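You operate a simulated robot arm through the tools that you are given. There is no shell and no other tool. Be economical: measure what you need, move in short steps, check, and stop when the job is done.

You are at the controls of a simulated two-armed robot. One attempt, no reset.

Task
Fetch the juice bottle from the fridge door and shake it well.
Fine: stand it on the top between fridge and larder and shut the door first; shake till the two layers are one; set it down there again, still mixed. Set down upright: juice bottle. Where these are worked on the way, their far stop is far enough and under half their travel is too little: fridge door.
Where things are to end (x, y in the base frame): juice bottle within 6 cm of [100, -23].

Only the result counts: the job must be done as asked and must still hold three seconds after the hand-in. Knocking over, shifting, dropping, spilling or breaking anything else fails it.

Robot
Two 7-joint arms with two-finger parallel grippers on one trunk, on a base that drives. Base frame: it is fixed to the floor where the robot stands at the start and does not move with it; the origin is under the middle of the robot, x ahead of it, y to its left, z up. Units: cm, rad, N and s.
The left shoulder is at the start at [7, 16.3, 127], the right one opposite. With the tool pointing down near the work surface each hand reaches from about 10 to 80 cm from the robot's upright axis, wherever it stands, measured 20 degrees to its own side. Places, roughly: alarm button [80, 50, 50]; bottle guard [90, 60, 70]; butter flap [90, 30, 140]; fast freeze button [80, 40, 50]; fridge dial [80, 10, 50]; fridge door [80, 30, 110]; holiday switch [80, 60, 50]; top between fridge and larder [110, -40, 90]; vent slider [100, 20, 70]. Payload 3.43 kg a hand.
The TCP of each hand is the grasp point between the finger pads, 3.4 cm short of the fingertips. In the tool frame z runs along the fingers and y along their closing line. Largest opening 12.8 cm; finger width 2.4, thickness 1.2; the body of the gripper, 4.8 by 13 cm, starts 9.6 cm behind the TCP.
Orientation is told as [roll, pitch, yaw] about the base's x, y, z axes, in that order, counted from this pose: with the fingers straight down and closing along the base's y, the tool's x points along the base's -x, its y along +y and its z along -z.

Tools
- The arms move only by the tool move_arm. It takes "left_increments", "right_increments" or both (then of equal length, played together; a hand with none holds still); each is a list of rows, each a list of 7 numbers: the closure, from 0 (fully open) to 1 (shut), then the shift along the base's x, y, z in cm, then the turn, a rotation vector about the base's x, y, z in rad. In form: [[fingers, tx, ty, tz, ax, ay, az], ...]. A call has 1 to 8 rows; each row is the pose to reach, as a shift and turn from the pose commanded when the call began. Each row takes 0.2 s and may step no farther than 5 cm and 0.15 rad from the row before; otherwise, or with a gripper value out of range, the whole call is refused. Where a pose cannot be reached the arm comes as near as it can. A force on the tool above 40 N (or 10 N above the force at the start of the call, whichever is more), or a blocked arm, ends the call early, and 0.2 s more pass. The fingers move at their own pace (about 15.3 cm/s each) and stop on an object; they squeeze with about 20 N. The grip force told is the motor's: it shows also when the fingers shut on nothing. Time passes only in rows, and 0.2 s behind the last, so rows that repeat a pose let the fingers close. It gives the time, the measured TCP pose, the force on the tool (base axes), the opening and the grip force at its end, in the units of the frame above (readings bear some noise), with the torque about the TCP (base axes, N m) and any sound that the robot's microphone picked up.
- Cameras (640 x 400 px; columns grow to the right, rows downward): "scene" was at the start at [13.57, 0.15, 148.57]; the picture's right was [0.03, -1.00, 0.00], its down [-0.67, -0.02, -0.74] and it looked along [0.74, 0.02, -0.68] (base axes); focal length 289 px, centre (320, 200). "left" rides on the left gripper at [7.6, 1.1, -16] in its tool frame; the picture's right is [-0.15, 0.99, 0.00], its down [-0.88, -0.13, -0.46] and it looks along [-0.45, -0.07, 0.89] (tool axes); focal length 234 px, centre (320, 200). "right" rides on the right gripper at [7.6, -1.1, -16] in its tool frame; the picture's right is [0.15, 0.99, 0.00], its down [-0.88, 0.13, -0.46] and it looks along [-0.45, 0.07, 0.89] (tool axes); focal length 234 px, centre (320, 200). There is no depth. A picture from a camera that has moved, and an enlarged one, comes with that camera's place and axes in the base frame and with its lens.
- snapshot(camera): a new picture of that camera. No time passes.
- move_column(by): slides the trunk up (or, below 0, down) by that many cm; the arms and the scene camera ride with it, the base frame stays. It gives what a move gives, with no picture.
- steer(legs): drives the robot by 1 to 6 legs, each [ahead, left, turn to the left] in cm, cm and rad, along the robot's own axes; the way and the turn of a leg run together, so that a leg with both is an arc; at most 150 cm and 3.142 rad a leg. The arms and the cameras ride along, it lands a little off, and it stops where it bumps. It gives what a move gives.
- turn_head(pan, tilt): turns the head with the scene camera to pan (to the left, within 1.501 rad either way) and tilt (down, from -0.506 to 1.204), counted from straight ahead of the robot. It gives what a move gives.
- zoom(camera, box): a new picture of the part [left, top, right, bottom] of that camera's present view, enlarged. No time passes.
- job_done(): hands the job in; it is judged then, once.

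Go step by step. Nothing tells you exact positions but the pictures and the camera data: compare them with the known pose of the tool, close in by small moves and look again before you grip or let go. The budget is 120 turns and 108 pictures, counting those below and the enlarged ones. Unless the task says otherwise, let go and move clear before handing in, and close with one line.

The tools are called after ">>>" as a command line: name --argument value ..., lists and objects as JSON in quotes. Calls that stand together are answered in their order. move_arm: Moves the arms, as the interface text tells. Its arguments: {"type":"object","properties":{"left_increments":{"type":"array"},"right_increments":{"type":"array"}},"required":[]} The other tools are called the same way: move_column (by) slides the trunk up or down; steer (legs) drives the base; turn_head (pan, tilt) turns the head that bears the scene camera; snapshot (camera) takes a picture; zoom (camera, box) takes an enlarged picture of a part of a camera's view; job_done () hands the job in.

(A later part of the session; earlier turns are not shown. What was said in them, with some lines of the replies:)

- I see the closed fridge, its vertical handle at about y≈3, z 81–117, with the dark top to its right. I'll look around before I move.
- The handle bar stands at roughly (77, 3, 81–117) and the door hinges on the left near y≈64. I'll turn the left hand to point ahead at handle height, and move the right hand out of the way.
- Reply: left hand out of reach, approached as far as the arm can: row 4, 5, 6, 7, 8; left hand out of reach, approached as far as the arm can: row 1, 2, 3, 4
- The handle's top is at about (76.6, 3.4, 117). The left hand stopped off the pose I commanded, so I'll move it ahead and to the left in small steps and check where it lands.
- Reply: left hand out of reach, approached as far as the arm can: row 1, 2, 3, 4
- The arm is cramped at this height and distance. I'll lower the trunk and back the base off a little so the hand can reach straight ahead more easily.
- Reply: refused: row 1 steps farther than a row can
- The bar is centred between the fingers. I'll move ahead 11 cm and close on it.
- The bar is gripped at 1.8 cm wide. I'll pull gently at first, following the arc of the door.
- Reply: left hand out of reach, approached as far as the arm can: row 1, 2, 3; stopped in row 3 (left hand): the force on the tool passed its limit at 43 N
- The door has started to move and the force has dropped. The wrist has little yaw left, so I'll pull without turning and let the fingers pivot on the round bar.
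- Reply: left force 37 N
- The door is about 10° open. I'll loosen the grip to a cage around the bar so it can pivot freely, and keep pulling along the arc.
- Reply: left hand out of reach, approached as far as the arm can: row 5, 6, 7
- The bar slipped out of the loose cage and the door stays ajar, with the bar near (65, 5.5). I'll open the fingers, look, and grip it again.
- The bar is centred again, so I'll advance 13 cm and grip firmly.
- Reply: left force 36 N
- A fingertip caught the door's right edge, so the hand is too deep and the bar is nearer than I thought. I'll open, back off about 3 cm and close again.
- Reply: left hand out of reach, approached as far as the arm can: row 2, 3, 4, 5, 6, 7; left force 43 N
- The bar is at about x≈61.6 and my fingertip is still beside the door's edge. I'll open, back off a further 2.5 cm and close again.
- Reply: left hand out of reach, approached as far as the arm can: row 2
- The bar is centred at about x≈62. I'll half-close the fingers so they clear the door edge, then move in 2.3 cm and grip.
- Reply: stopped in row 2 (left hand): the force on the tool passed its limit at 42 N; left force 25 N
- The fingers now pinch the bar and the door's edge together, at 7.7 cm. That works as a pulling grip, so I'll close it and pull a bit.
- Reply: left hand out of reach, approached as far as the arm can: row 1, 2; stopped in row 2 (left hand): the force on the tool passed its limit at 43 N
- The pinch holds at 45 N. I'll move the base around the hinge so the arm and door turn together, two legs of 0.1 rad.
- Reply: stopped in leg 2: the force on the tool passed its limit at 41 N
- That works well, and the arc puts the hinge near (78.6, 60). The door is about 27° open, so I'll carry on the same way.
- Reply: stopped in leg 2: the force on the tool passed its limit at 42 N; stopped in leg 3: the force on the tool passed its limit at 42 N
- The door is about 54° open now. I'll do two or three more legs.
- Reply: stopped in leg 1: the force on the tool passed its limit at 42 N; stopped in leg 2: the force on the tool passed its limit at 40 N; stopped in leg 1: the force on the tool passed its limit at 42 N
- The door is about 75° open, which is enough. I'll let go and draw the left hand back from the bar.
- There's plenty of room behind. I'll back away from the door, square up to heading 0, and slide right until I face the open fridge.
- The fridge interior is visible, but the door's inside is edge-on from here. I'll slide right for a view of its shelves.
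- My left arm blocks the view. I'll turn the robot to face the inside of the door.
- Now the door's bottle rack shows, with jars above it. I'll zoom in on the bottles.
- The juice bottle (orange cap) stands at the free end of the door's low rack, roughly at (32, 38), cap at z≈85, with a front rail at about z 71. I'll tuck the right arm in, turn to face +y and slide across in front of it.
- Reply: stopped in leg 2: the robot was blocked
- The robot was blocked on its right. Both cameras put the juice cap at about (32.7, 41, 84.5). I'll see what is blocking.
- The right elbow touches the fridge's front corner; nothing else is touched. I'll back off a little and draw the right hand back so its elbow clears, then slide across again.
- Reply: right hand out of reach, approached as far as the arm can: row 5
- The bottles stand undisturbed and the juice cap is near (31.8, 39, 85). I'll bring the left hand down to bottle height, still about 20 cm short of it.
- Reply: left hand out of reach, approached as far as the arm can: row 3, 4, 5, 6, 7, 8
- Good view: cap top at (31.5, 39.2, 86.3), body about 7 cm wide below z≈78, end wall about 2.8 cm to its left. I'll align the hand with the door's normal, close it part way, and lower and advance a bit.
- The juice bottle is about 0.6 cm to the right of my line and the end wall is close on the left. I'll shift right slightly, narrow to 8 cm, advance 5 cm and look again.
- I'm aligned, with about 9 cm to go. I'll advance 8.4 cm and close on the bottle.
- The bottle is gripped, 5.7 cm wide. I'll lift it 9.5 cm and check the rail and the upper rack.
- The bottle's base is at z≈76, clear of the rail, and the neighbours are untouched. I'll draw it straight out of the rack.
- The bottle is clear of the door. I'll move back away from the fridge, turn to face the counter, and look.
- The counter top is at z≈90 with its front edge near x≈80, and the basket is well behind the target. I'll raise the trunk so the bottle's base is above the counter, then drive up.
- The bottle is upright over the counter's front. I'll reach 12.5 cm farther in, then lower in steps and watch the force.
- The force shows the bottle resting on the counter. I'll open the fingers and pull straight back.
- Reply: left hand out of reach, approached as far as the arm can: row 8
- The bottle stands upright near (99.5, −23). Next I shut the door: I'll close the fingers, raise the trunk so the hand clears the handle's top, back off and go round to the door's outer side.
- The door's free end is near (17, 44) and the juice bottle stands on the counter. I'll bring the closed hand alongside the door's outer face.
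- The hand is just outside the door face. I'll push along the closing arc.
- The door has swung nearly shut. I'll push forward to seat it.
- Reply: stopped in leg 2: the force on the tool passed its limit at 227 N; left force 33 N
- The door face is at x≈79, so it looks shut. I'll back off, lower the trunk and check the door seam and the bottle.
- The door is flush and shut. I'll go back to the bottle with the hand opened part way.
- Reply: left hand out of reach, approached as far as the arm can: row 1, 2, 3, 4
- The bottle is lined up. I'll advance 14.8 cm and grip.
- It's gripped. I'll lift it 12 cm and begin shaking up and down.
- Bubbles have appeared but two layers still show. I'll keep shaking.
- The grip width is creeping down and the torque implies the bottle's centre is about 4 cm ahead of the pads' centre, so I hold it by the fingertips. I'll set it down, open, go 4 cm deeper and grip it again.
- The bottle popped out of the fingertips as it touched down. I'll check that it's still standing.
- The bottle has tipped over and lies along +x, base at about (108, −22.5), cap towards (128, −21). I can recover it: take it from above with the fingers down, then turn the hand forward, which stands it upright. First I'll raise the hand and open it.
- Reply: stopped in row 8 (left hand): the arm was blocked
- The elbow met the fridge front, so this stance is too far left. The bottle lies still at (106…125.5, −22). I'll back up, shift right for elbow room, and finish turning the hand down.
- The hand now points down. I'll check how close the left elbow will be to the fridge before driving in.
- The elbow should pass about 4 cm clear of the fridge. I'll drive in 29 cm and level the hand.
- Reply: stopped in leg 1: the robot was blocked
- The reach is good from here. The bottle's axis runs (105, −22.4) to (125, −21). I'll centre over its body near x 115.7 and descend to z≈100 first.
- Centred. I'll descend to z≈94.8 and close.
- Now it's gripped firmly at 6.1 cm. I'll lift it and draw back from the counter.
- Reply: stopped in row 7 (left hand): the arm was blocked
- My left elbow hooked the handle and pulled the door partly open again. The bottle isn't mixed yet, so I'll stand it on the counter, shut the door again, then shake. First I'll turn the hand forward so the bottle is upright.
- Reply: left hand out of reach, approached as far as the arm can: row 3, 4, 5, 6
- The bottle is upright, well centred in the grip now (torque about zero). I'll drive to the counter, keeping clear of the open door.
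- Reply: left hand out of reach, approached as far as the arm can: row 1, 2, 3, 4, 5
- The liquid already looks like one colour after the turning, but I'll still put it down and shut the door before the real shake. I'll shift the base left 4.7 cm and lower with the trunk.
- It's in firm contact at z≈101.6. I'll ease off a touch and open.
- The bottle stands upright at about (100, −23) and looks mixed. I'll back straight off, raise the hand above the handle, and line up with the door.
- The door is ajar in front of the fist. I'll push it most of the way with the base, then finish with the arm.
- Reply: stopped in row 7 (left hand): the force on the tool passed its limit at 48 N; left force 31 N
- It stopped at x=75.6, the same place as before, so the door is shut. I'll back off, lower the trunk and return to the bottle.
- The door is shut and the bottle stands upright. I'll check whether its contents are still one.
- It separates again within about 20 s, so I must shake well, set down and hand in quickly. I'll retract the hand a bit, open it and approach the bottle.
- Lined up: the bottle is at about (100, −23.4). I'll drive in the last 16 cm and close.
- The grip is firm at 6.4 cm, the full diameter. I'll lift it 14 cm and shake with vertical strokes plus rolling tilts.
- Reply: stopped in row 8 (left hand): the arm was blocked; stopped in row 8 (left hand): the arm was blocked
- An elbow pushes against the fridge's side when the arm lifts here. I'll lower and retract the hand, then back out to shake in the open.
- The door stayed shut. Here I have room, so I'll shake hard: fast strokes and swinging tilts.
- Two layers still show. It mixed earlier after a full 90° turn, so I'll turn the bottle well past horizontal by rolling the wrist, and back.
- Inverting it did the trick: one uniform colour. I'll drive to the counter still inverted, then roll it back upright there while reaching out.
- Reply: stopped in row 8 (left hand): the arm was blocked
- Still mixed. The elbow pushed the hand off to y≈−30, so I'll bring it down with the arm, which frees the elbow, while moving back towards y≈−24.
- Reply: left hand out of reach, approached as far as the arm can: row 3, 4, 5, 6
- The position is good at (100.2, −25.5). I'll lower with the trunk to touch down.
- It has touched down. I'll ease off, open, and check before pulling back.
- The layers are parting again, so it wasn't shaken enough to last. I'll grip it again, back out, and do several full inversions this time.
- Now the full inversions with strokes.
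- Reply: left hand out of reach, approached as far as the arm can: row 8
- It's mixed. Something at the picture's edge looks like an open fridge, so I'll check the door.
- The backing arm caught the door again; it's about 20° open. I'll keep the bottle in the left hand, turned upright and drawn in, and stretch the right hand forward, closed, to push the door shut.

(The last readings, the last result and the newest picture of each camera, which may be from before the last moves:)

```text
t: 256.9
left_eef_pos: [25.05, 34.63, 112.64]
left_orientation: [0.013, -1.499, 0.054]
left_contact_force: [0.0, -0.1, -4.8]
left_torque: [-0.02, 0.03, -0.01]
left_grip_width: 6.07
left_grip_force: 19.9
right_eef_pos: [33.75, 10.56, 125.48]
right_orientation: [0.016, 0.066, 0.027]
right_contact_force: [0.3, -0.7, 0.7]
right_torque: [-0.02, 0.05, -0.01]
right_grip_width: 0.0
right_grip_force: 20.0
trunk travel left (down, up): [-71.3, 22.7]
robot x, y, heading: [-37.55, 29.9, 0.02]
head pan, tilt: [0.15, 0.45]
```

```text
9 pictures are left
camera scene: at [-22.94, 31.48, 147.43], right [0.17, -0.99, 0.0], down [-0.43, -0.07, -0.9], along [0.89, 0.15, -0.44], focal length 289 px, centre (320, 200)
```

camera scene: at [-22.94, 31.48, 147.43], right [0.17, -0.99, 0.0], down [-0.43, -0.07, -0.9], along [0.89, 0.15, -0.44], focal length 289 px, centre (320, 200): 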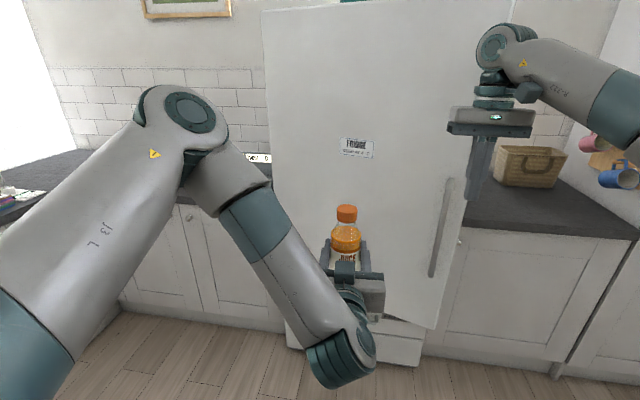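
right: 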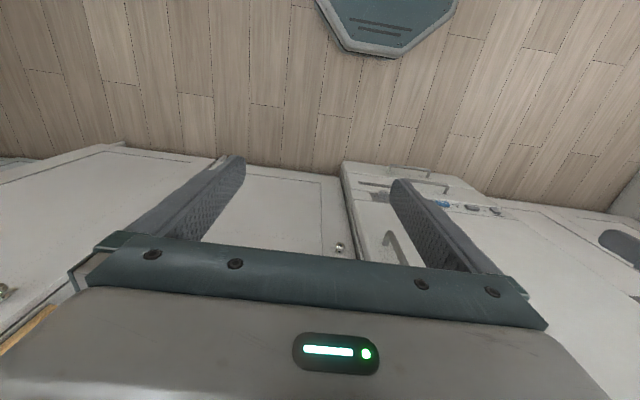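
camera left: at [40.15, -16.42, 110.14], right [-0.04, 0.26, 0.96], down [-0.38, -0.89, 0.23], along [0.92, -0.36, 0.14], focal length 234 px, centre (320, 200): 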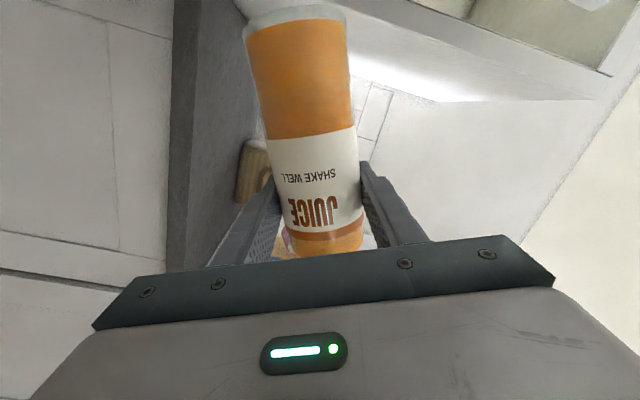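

The mix still looks uniform. I'll drive forward and push the door shut with the right hand.

>>> steer --legs '[[37, 0, -0.02]]'

>>> move_arm --right_increments '[[1, 1, 0, 0, 0, 0, 0], [1, 2, 0, 0, 0, 0, 0], [1, 3, 0, 0, 0, 0, 0], [1, 4, 0, 0, 0, 0, 0], [1, 5, 0, 0, 0, 0, 0], [1, 6, 0, 0, 0, 0, 0], [1, 7, 0, 0, 0, 0, 0], [1, 8, 0, 0, 0, 0, 0]]'

```text
t: 259.2
left_eef_pos: [61.66, 33.72, 112.74]
left_orientation: [0.008, -1.5, 0.041]
left_contact_force: [0.5, 0.2, -4.7]
left_torque: [0.01, 0.0, 0.02]
left_grip_width: 6.06
left_grip_force: 20.1
right_eef_pos: [69.82, 9.49, 125.51]
right_orientation: [0.016, 0.064, 0.008]
right_contact_force: [0.2, -0.4, 0.7]
right_torque: [-0.01, 0.0, 0.03]
right_grip_width: 0.01
right_grip_force: 19.8
trunk travel left (down, up): [-71.3, 22.7]
robot x, y, heading: [-0.44, 30.56, -0.002]
head pan, tilt: [0.15, 0.45]
```

```text
t: 260.6
left_eef_pos: [60.17, 33.45, 113.3]
left_orientation: [0.013, -1.508, 0.031]
left_contact_force: [1.0, -0.3, -4.8]
left_torque: [-0.01, 0.06, 0.03]
left_grip_width: 6.07
left_grip_force: 19.5
right_eef_pos: [73.65, 9.73, 126.17]
right_orientation: [0.01, 0.063, 0.015]
right_contact_force: [-9.0, 1.6, -5.9]
right_torque: [-0.13, -0.99, -0.06]
right_grip_width: 0.02
right_grip_force: 20.4
trunk travel left (down, up): [-71.3, 22.7]
robot x, y, heading: [-1.21, 30.33, -0.006]
head pan, tilt: [0.15, 0.45]
stopped in row 6 (right hand): the force on the tool passed its limit at 49 N (the readings are from after the stop); the commanded pose is now the measured one
```

>>> steer --legs '[[-28, 0, 0], [0, -62, 0]]'

>>> snapshot --camera "scene"

```text
t: 265.7
left_eef_pos: [32.92, -28.5, 112.76]
left_orientation: [0.004, -1.499, 0.041]
left_contact_force: [-1.7, -0.1, -5.0]
left_torque: [0.01, 0.03, 0.01]
left_grip_width: 6.07
left_grip_force: 20.1
right_eef_pos: [46.61, -52.53, 125.13]
right_orientation: [0.013, 0.078, 0.007]
right_contact_force: [0.1, 0.4, 0.1]
right_torque: [0.0, 0.0, 0.0]
right_grip_width: 0.02
right_grip_force: 20.1
trunk travel left (down, up): [-71.3, 22.7]
robot x, y, heading: [-29.81, -32.0, -0.003]
head pan, tilt: [0.15, 0.45]
```

```text
8 pictures are left
camera scene: at [-15.35, -30.57, 147.43], right [0.15, -0.99, 0.0], down [-0.43, -0.06, -0.9], along [0.89, 0.13, -0.44], focal length 289 px, centre (320, 200)
```

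scene: 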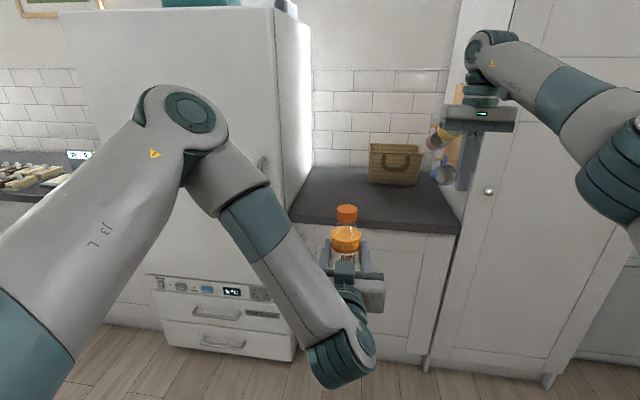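

The door is shut again. I'll check how the mix has held since it was last shaken, about 13 s ago.

>>> zoom --camera "scene" --box '[310, 195, 380, 275]'

```text
5.00 times, centred on (345, 235) of scene
camera zoom: at [-15.35, -30.57, 147.43], right [0.15, -0.99, 0.0], down [-0.43, -0.06, -0.9], along [0.89, 0.13, -0.44], focal length 1447 px, centre (195, 25)
```

zoom: 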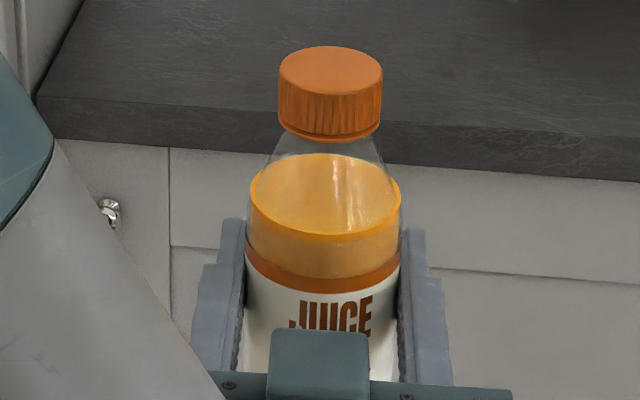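

The layers are parting slowly, so thorough shaking and a quick set-down matter. I'll fold the right arm, move closer to the counter, and do repeated inversions there, short of the fridge.

>>> move_arm --left_increments '[[1, 0, 0, 4, 0.145, 0, 0], [1, 0, 0, 0, 0.29, 0, 0], [1, 0, 0, 4, 0.435, 0, 0], [1, 0, 0, 0, 0.58, 0, 0], [1, 0, 0, 4, 0.725, 0, 0], [1, 0, 0, 0, 0.87, 0, 0], [1, 0, 0, 4, 1.015, 0, 0], [1, 0, 0, 0, 1.16, 0, 0]]' --right_increments '[[1, -4.6, 0, -0.8, 0, 0, 0], [1, -9.2, 0, -1.6, 0, 0, 0], [1, -13.8, 0, -2.4, 0, 0, 0], [1, -18.4, 0, -3.2, 0, 0, 0], [1, -23, 0, -4, 0, 0, 0], [1, -27.6, 0, -5, 0, 0, 0], [1, -32.2, 0, -6, 0, 0, 0], [1, -36.5, 0, -7, 0, 0, 0]]'

>>> steer --legs '[[34, 0.5, 0]]'

>>> move_arm --left_increments '[[1, 1, 0, 4, 0.145, 0, 0], [1, 2, 0, 0, 0.29, 0, 0], [1, 3, 0, 4, 0.435, 0, 0], [1, 4, 0, 0, 0.58, 0, 0], [1, 5, 0, 4, 0.725, 0, 0], [1, 6, 0, 0, 0.87, 0, 0], [1, 7, 0, 4, 1.015, 0, 0], [1, 8, 0, 0, 1.13, 0, 0]]'

>>> move_arm --left_increments '[[1, 0, 0, 4.8, 0, 0, 0], [1, 0, 0, 0, 0, 0, 0], [1, 0, 0, 4.8, 0, 0, 0], [1, 0, 0, 0, 0, 0, 0], [1, 0, 0, 4.8, 0, 0, 0], [1, 0, 0, 0, 0, 0, 0], [1, 0, 0, 4.8, 0, 0, 0], [1, 0, 0, 0, 0, 0, 0]]'

>>> move_arm --left_increments '[[1, 0, 0, 4, -0.145, 0, 0], [1, 0, 0, 0, -0.29, 0, 0], [1, 0, 0, 4, -0.435, 0, 0], [1, 0, 0, 0, -0.58, 0, 0], [1, 0, 0, 4, -0.725, 0, 0], [1, 0, 0, 0, -0.87, 0, 0], [1, 0, 0, 4, -1.015, 0, 0], [1, 0, 0, 0, -1.13, 0, 0]]'

>>> move_arm --left_increments '[[1, 0, 0, 4, 0.145, 0, 0], [1, 0, 0, 0, 0.29, 0, 0], [1, 0, 0, 4, 0.435, 0, 0], [1, 0, 0, 0, 0.58, 0, 0], [1, 0, 0, 4, 0.725, 0, 0], [1, 0, 0, 0, 0.87, 0, 0], [1, 0, 0, 4, 1.015, 0, 0], [1, 0, 0, 0, 1.13, 0, 0]]'

>>> snapshot --camera "left"

```text
t: 267.5
left_eef_pos: [33.13, -28.4, 112.52]
left_orientation: [1.582, -0.41, -1.491]
left_contact_force: [1.1, 0.8, -4.8]
left_torque: [-0.07, -0.01, -0.02]
left_grip_width: 6.08
left_grip_force: 20.4
right_eef_pos: [10.07, -52.45, 118.3]
right_orientation: [0.01, 0.079, 0.009]
right_contact_force: [0.7, -0.1, 0.5]
right_torque: [-0.02, 0.05, -0.01]
right_grip_width: 0.0
right_grip_force: 19.7
trunk travel left (down, up): [-71.3, 22.7]
robot x, y, heading: [-29.91, -31.98, -0.004]
head pan, tilt: [0.15, 0.45]
```

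```text
t: 269.7
left_eef_pos: [66.54, -28.19, 112.73]
left_orientation: [1.585, -0.412, -1.494]
left_contact_force: [0.0, -0.2, -5.1]
left_torque: [-0.06, 0.0, 0.0]
left_grip_width: 6.04
left_grip_force: 19.7
right_eef_pos: [43.8, -52.12, 118.31]
right_orientation: [0.013, 0.076, 0.008]
right_contact_force: [0.0, 0.0, -0.5]
right_torque: [-0.02, 0.01, -0.01]
right_grip_width: 0.0
right_grip_force: 19.9
trunk travel left (down, up): [-71.3, 22.7]
robot x, y, heading: [4.05, -31.11, -0.004]
head pan, tilt: [0.15, 0.45]
```

```text
t: 271.5
left_eef_pos: [74.97, -28.01, 112.42]
left_orientation: [1.672, 0.713, -1.479]
left_contact_force: [1.0, 0.0, -5.3]
left_torque: [-0.06, -0.01, -0.01]
left_grip_width: 6.07
left_grip_force: 20.0
right_eef_pos: [44.06, -52.11, 118.18]
right_orientation: [0.013, 0.076, 0.008]
right_contact_force: [0.1, 0.5, -0.3]
right_torque: [-0.04, 0.05, 0.01]
right_grip_width: 0.01
right_grip_force: 19.8
trunk travel left (down, up): [-71.3, 22.7]
robot x, y, heading: [4.36, -31.34, -0.004]
head pan, tilt: [0.15, 0.45]
```

```text
t: 273.3
left_eef_pos: [75.1, -28.32, 112.61]
left_orientation: [1.674, 0.714, -1.479]
left_contact_force: [0.4, 0.4, -5.6]
left_torque: [-0.04, -0.02, 0.0]
left_grip_width: 6.05
left_grip_force: 20.3
right_eef_pos: [43.95, -52.06, 118.25]
right_orientation: [0.01, 0.079, 0.008]
right_contact_force: [0.4, 0.0, 0.2]
right_torque: [-0.01, 0.07, 0.0]
right_grip_width: 0.01
right_grip_force: 19.4
trunk travel left (down, up): [-71.3, 22.7]
robot x, y, heading: [4.31, -31.53, -0.009]
head pan, tilt: [0.15, 0.45]
```

```text
t: 275.1
left_eef_pos: [74.95, -28.06, 112.4]
left_orientation: [1.582, -0.414, -1.492]
left_contact_force: [-0.1, 0.0, -4.5]
left_torque: [-0.09, 0.0, -0.01]
left_grip_width: 6.08
left_grip_force: 20.2
right_eef_pos: [44.02, -52.17, 118.35]
right_orientation: [0.012, 0.077, 0.01]
right_contact_force: [0.0, 0.4, 0.0]
right_torque: [0.0, 0.04, 0.02]
right_grip_width: 0.01
right_grip_force: 20.0
trunk travel left (down, up): [-71.3, 22.7]
robot x, y, heading: [4.41, -31.33, -0.006]
head pan, tilt: [0.15, 0.45]
```

```text
t: 276.9
left_eef_pos: [75.0, -27.93, 112.59]
left_orientation: [1.674, 0.715, -1.478]
left_contact_force: [0.1, 0.0, -4.5]
left_torque: [-0.08, 0.03, -0.04]
left_grip_width: 6.05
left_grip_force: 19.6
right_eef_pos: [43.96, -52.16, 118.27]
right_orientation: [0.011, 0.078, 0.008]
right_contact_force: [0.0, 0.2, 0.1]
right_torque: [-0.01, 0.07, -0.01]
right_grip_width: 0.0
right_grip_force: 20.1
trunk travel left (down, up): [-71.3, 22.7]
robot x, y, heading: [4.09, -31.42, 0.001]
head pan, tilt: [0.15, 0.45]
```

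```text
6 pictures are left
camera left: at [58.57, -23.45, 117.13], right [-0.03, -0.76, 0.65], down [-0.39, -0.59, -0.71], along [0.92, -0.27, -0.28], focal length 234 px, centre (320, 200)
```

left: 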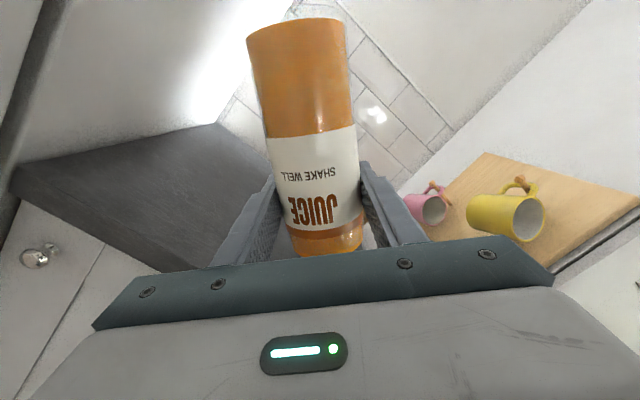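

Uniform throughout. I'll add one more inversion, bring it upright while lowering, and drive the last 24 cm to the spot.

>>> move_arm --left_increments '[[1, 0, 0, 4, -0.145, 0, 0], [1, 0, 0, 0, -0.29, 0, 0], [1, 0, 0, 4, -0.435, 0, 0], [1, 0, 0, 0, -0.58, 0, 0], [1, 0, 0, 4, -0.725, 0, 0], [1, 0, 0, 0, -0.87, 0, 0], [1, 0, 0, 4, -1.015, 0, 0], [1, 0, 0, 0, -1.13, 0, 0]]'

>>> move_arm --left_increments '[[1, 0, 0, 4, 0.145, 0, 0], [1, 0, 0, 0, 0.29, 0, 0], [1, 0, 0, 4, 0.435, 0, 0], [1, 0, 0, 0, 0.58, 0, 0], [1, 0, 0, 4, 0.725, 0, 0], [1, 0, 0, 0, 0.87, 0, 0], [1, 0, 0, 4, 1.015, 0, 0], [1, 0, 0, 0, 1.13, 0, 0]]'

>>> move_arm --left_increments '[[1, 0, 0, 4, -0.145, 0, 0], [1, 0, 0, 0, -0.29, 0, 0], [1, 0, 0, 4, -0.435, 0, 0], [1, 0, 0, 0, -0.58, 0, 0], [1, 0, 0, 4, -0.725, 0, 0], [1, 0, 0, 0, -0.87, 0, 0], [1, 0, 0, 4, -1.015, 0, 0], [1, 0, 0, 0, -1.13, 0, 0]]'

>>> move_arm --left_increments '[[1, 0, 0, 2, -0.145, 0, 0], [1, 0, 0, 0, -0.29, 0, 0], [1, 0, 0, 2, -0.435, 0, 0], [1, 0, 0, 0, -0.58, 0, 0], [1, 0, 0, -1, -0.725, 0, 0], [1, 0, 0, -3, -0.87, 0, 0], [1, 0, 0, -5.5, -1.015, 0, 0], [1, 0, 0, -8, -1.16, 0, 0]]'

>>> steer --legs '[[24, 1.3, 0]]'

```text
t: 278.7
left_eef_pos: [75.03, -28.26, 112.63]
left_orientation: [1.581, -0.412, -1.494]
left_contact_force: [0.9, 0.3, -4.5]
left_torque: [-0.07, 0.02, 0.0]
left_grip_width: 6.06
left_grip_force: 20.5
right_eef_pos: [43.96, -52.12, 118.3]
right_orientation: [0.014, 0.075, 0.008]
right_contact_force: [0.3, 0.1, -0.1]
right_torque: [0.01, 0.07, 0.0]
right_grip_width: 0.0
right_grip_force: 19.7
trunk travel left (down, up): [-71.3, 22.7]
robot x, y, heading: [3.86, -31.46, -0.005]
head pan, tilt: [0.15, 0.45]
```

```text
t: 280.5
left_eef_pos: [75.26, -28.04, 112.34]
left_orientation: [1.672, 0.715, -1.477]
left_contact_force: [-0.1, 0.8, -5.2]
left_torque: [-0.04, -0.01, -0.02]
left_grip_width: 6.04
left_grip_force: 19.9
right_eef_pos: [43.93, -52.1, 118.34]
right_orientation: [0.012, 0.079, 0.009]
right_contact_force: [0.5, -0.6, 0.5]
right_torque: [-0.05, 0.06, -0.02]
right_grip_width: 0.03
right_grip_force: 20.2
trunk travel left (down, up): [-71.3, 22.7]
robot x, y, heading: [4.27, -31.22, -0.013]
head pan, tilt: [0.15, 0.45]
```

```text
t: 282.3
left_eef_pos: [74.87, -28.14, 112.72]
left_orientation: [1.581, -0.414, -1.492]
left_contact_force: [0.4, 0.3, -4.7]
left_torque: [-0.07, -0.03, 0.0]
left_grip_width: 6.04
left_grip_force: 19.9
right_eef_pos: [44.05, -52.15, 118.26]
right_orientation: [0.014, 0.076, 0.011]
right_contact_force: [0.5, -0.4, 0.4]
right_torque: [0.01, 0.07, 0.0]
right_grip_width: 0.0
right_grip_force: 20.3
trunk travel left (down, up): [-71.3, 22.7]
robot x, y, heading: [3.94, -31.56, -0.003]
head pan, tilt: [0.15, 0.45]
```

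```text
t: 284.1
left_eef_pos: [74.71, -28.36, 104.56]
left_orientation: [-0.019, -1.499, 0.062]
left_contact_force: [0.8, -0.1, -5.3]
left_torque: [-0.01, 0.05, 0.01]
left_grip_width: 6.08
left_grip_force: 19.8
right_eef_pos: [43.93, -52.22, 118.39]
right_orientation: [0.012, 0.077, 0.008]
right_contact_force: [-0.3, -0.9, -0.9]
right_torque: [-0.01, 0.01, 0.0]
right_grip_width: 0.0
right_grip_force: 20.3
trunk travel left (down, up): [-71.3, 22.7]
robot x, y, heading: [4.15, -31.36, -0.005]
head pan, tilt: [0.15, 0.45]
```

```text
t: 285.9
left_eef_pos: [98.83, -26.77, 104.64]
left_orientation: [0.008, -1.498, 0.036]
left_contact_force: [-0.3, 0.0, -4.9]
left_torque: [-0.02, 0.04, 0.01]
left_grip_width: 6.06
left_grip_force: 20.0
right_eef_pos: [68.03, -50.8, 118.4]
right_orientation: [0.012, 0.076, 0.009]
right_contact_force: [0.2, 0.2, 0.0]
right_torque: [0.03, 0.01, 0.01]
right_grip_width: 0.0
right_grip_force: 20.1
trunk travel left (down, up): [-71.3, 22.7]
robot x, y, heading: [28.2, -30.15, -0.003]
head pan, tilt: [0.15, 0.45]
```

In place at (98.8, −26.8) with the base about 2.5 cm above the counter. I'll lower, settle and open in one go.

>>> move_arm --left_increments '[[1, 0, 0.8, -1.3, 0, 0, 0], [1, 0, 1.4, -2.2, 0, 0, 0], [1, 0, 1.4, -2.7, 0, 0, 0], [1, 0, 1.4, -2.8, 0, 0, 0], [0.8, 0, 1.4, -2.7, 0, 0, 0], [0.45, 0, 1.4, -2.7, 0, 0, 0], [0.15, 0, 1.4, -2.7, 0, 0, 0], [0.1, 0, 1.4, -2.7, 0, 0, 0]]'

>>> snapshot --camera "left"

```text
t: 287.7
left_eef_pos: [98.64, -26.2, 102.37]
left_orientation: [0.016, -1.495, 0.036]
left_contact_force: [0.1, -0.2, 0.0]
left_torque: [0.04, -0.01, 0.02]
left_grip_width: 11.51
left_grip_force: 0.1
left hand out of reach, approached as far as the arm can: row 2, 3, 4, 5, 6, 7, 8
right_eef_pos: [68.08, -50.91, 118.17]
right_orientation: [0.011, 0.074, 0.011]
right_contact_force: [0.2, 0.0, -0.3]
right_torque: [0.01, 0.0, -0.01]
right_grip_width: 0.0
right_grip_force: 19.8
trunk travel left (down, up): [-71.3, 22.7]
robot x, y, heading: [28.36, -30.21, -0.005]
head pan, tilt: [0.15, 0.45]
```

```text
5 pictures are left
camera left: at [82.24, -25.99, 95.92], right [-0.04, 0.99, 0.15], down [-0.38, -0.15, 0.91], along [0.92, -0.02, 0.38], focal length 234 px, centre (320, 200)
```

left: 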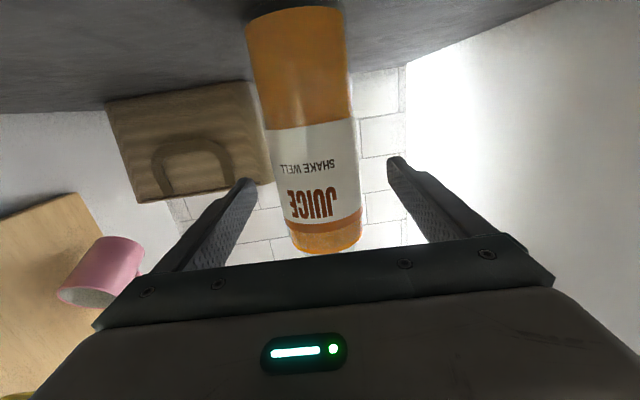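

The bottle stands free, upright and uniform. I'll back the hand clear, easing slightly to the right to keep the elbow off the door.

>>> steer --legs '[[-15, -1.3, 0]]'

>>> snapshot --camera "scene"

>>> snapshot --camera "left"

```text
t: 289.1
left_eef_pos: [83.6, -27.52, 102.2]
left_orientation: [0.017, -1.495, 0.032]
left_contact_force: [-0.1, -1.0, 0.0]
left_torque: [0.01, -0.03, -0.03]
left_grip_width: 11.53
left_grip_force: 0.0
right_eef_pos: [52.82, -52.12, 118.23]
right_orientation: [0.012, 0.077, 0.01]
right_contact_force: [-0.4, 0.0, -0.5]
right_torque: [-0.01, 0.0, 0.0]
right_grip_width: 0.03
right_grip_force: 20.1
trunk travel left (down, up): [-71.3, 22.7]
robot x, y, heading: [13.02, -31.56, -0.002]
head pan, tilt: [0.15, 0.45]
```

```text
4 pictures are left
camera scene: at [27.65, -30.26, 147.41], right [0.15, -0.99, 0.0], down [-0.43, -0.06, -0.9], along [0.89, 0.13, -0.44], focal length 289 px, centre (320, 200)
```

scene: 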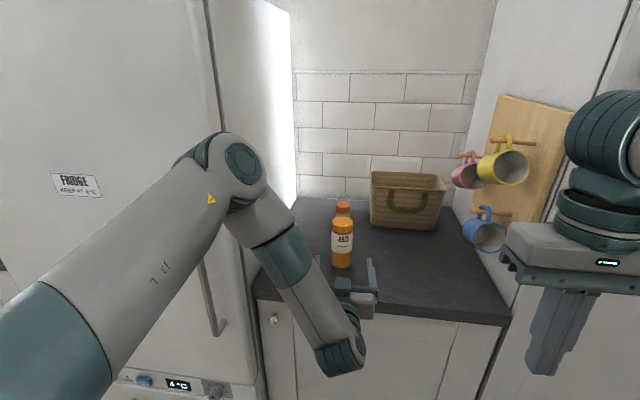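

```text
3 pictures are left
camera left: at [67.13, -27.3, 95.84], right [-0.04, 0.99, 0.15], down [-0.38, -0.15, 0.91], along [0.92, -0.02, 0.38], focal length 234 px, centre (320, 200)
```

left: 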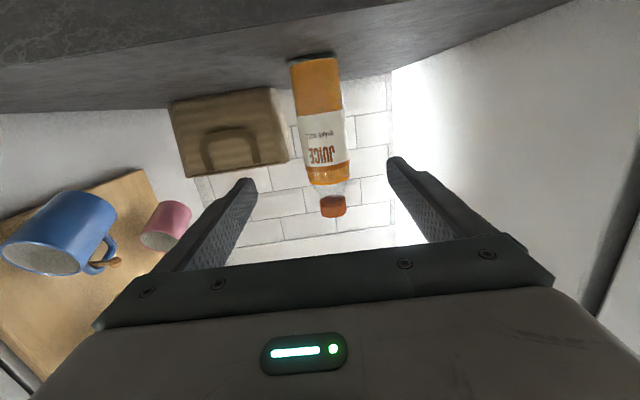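

The bottle stands upright and mixed at about (99, −26), within 6 cm of the target, the door is shut, and the hand is clear. I'm handing in.

>>> job_done

```text
The job is handed in.
```

The job is handed in: the juice is mixed and stands upright near (99, −26), and the fridge door is shut. On the way the bottle tipped over on the counter once, and my elbow pulled the door open twice. I stood the bottle up, shut the door each time, and did the final shake with it shut.
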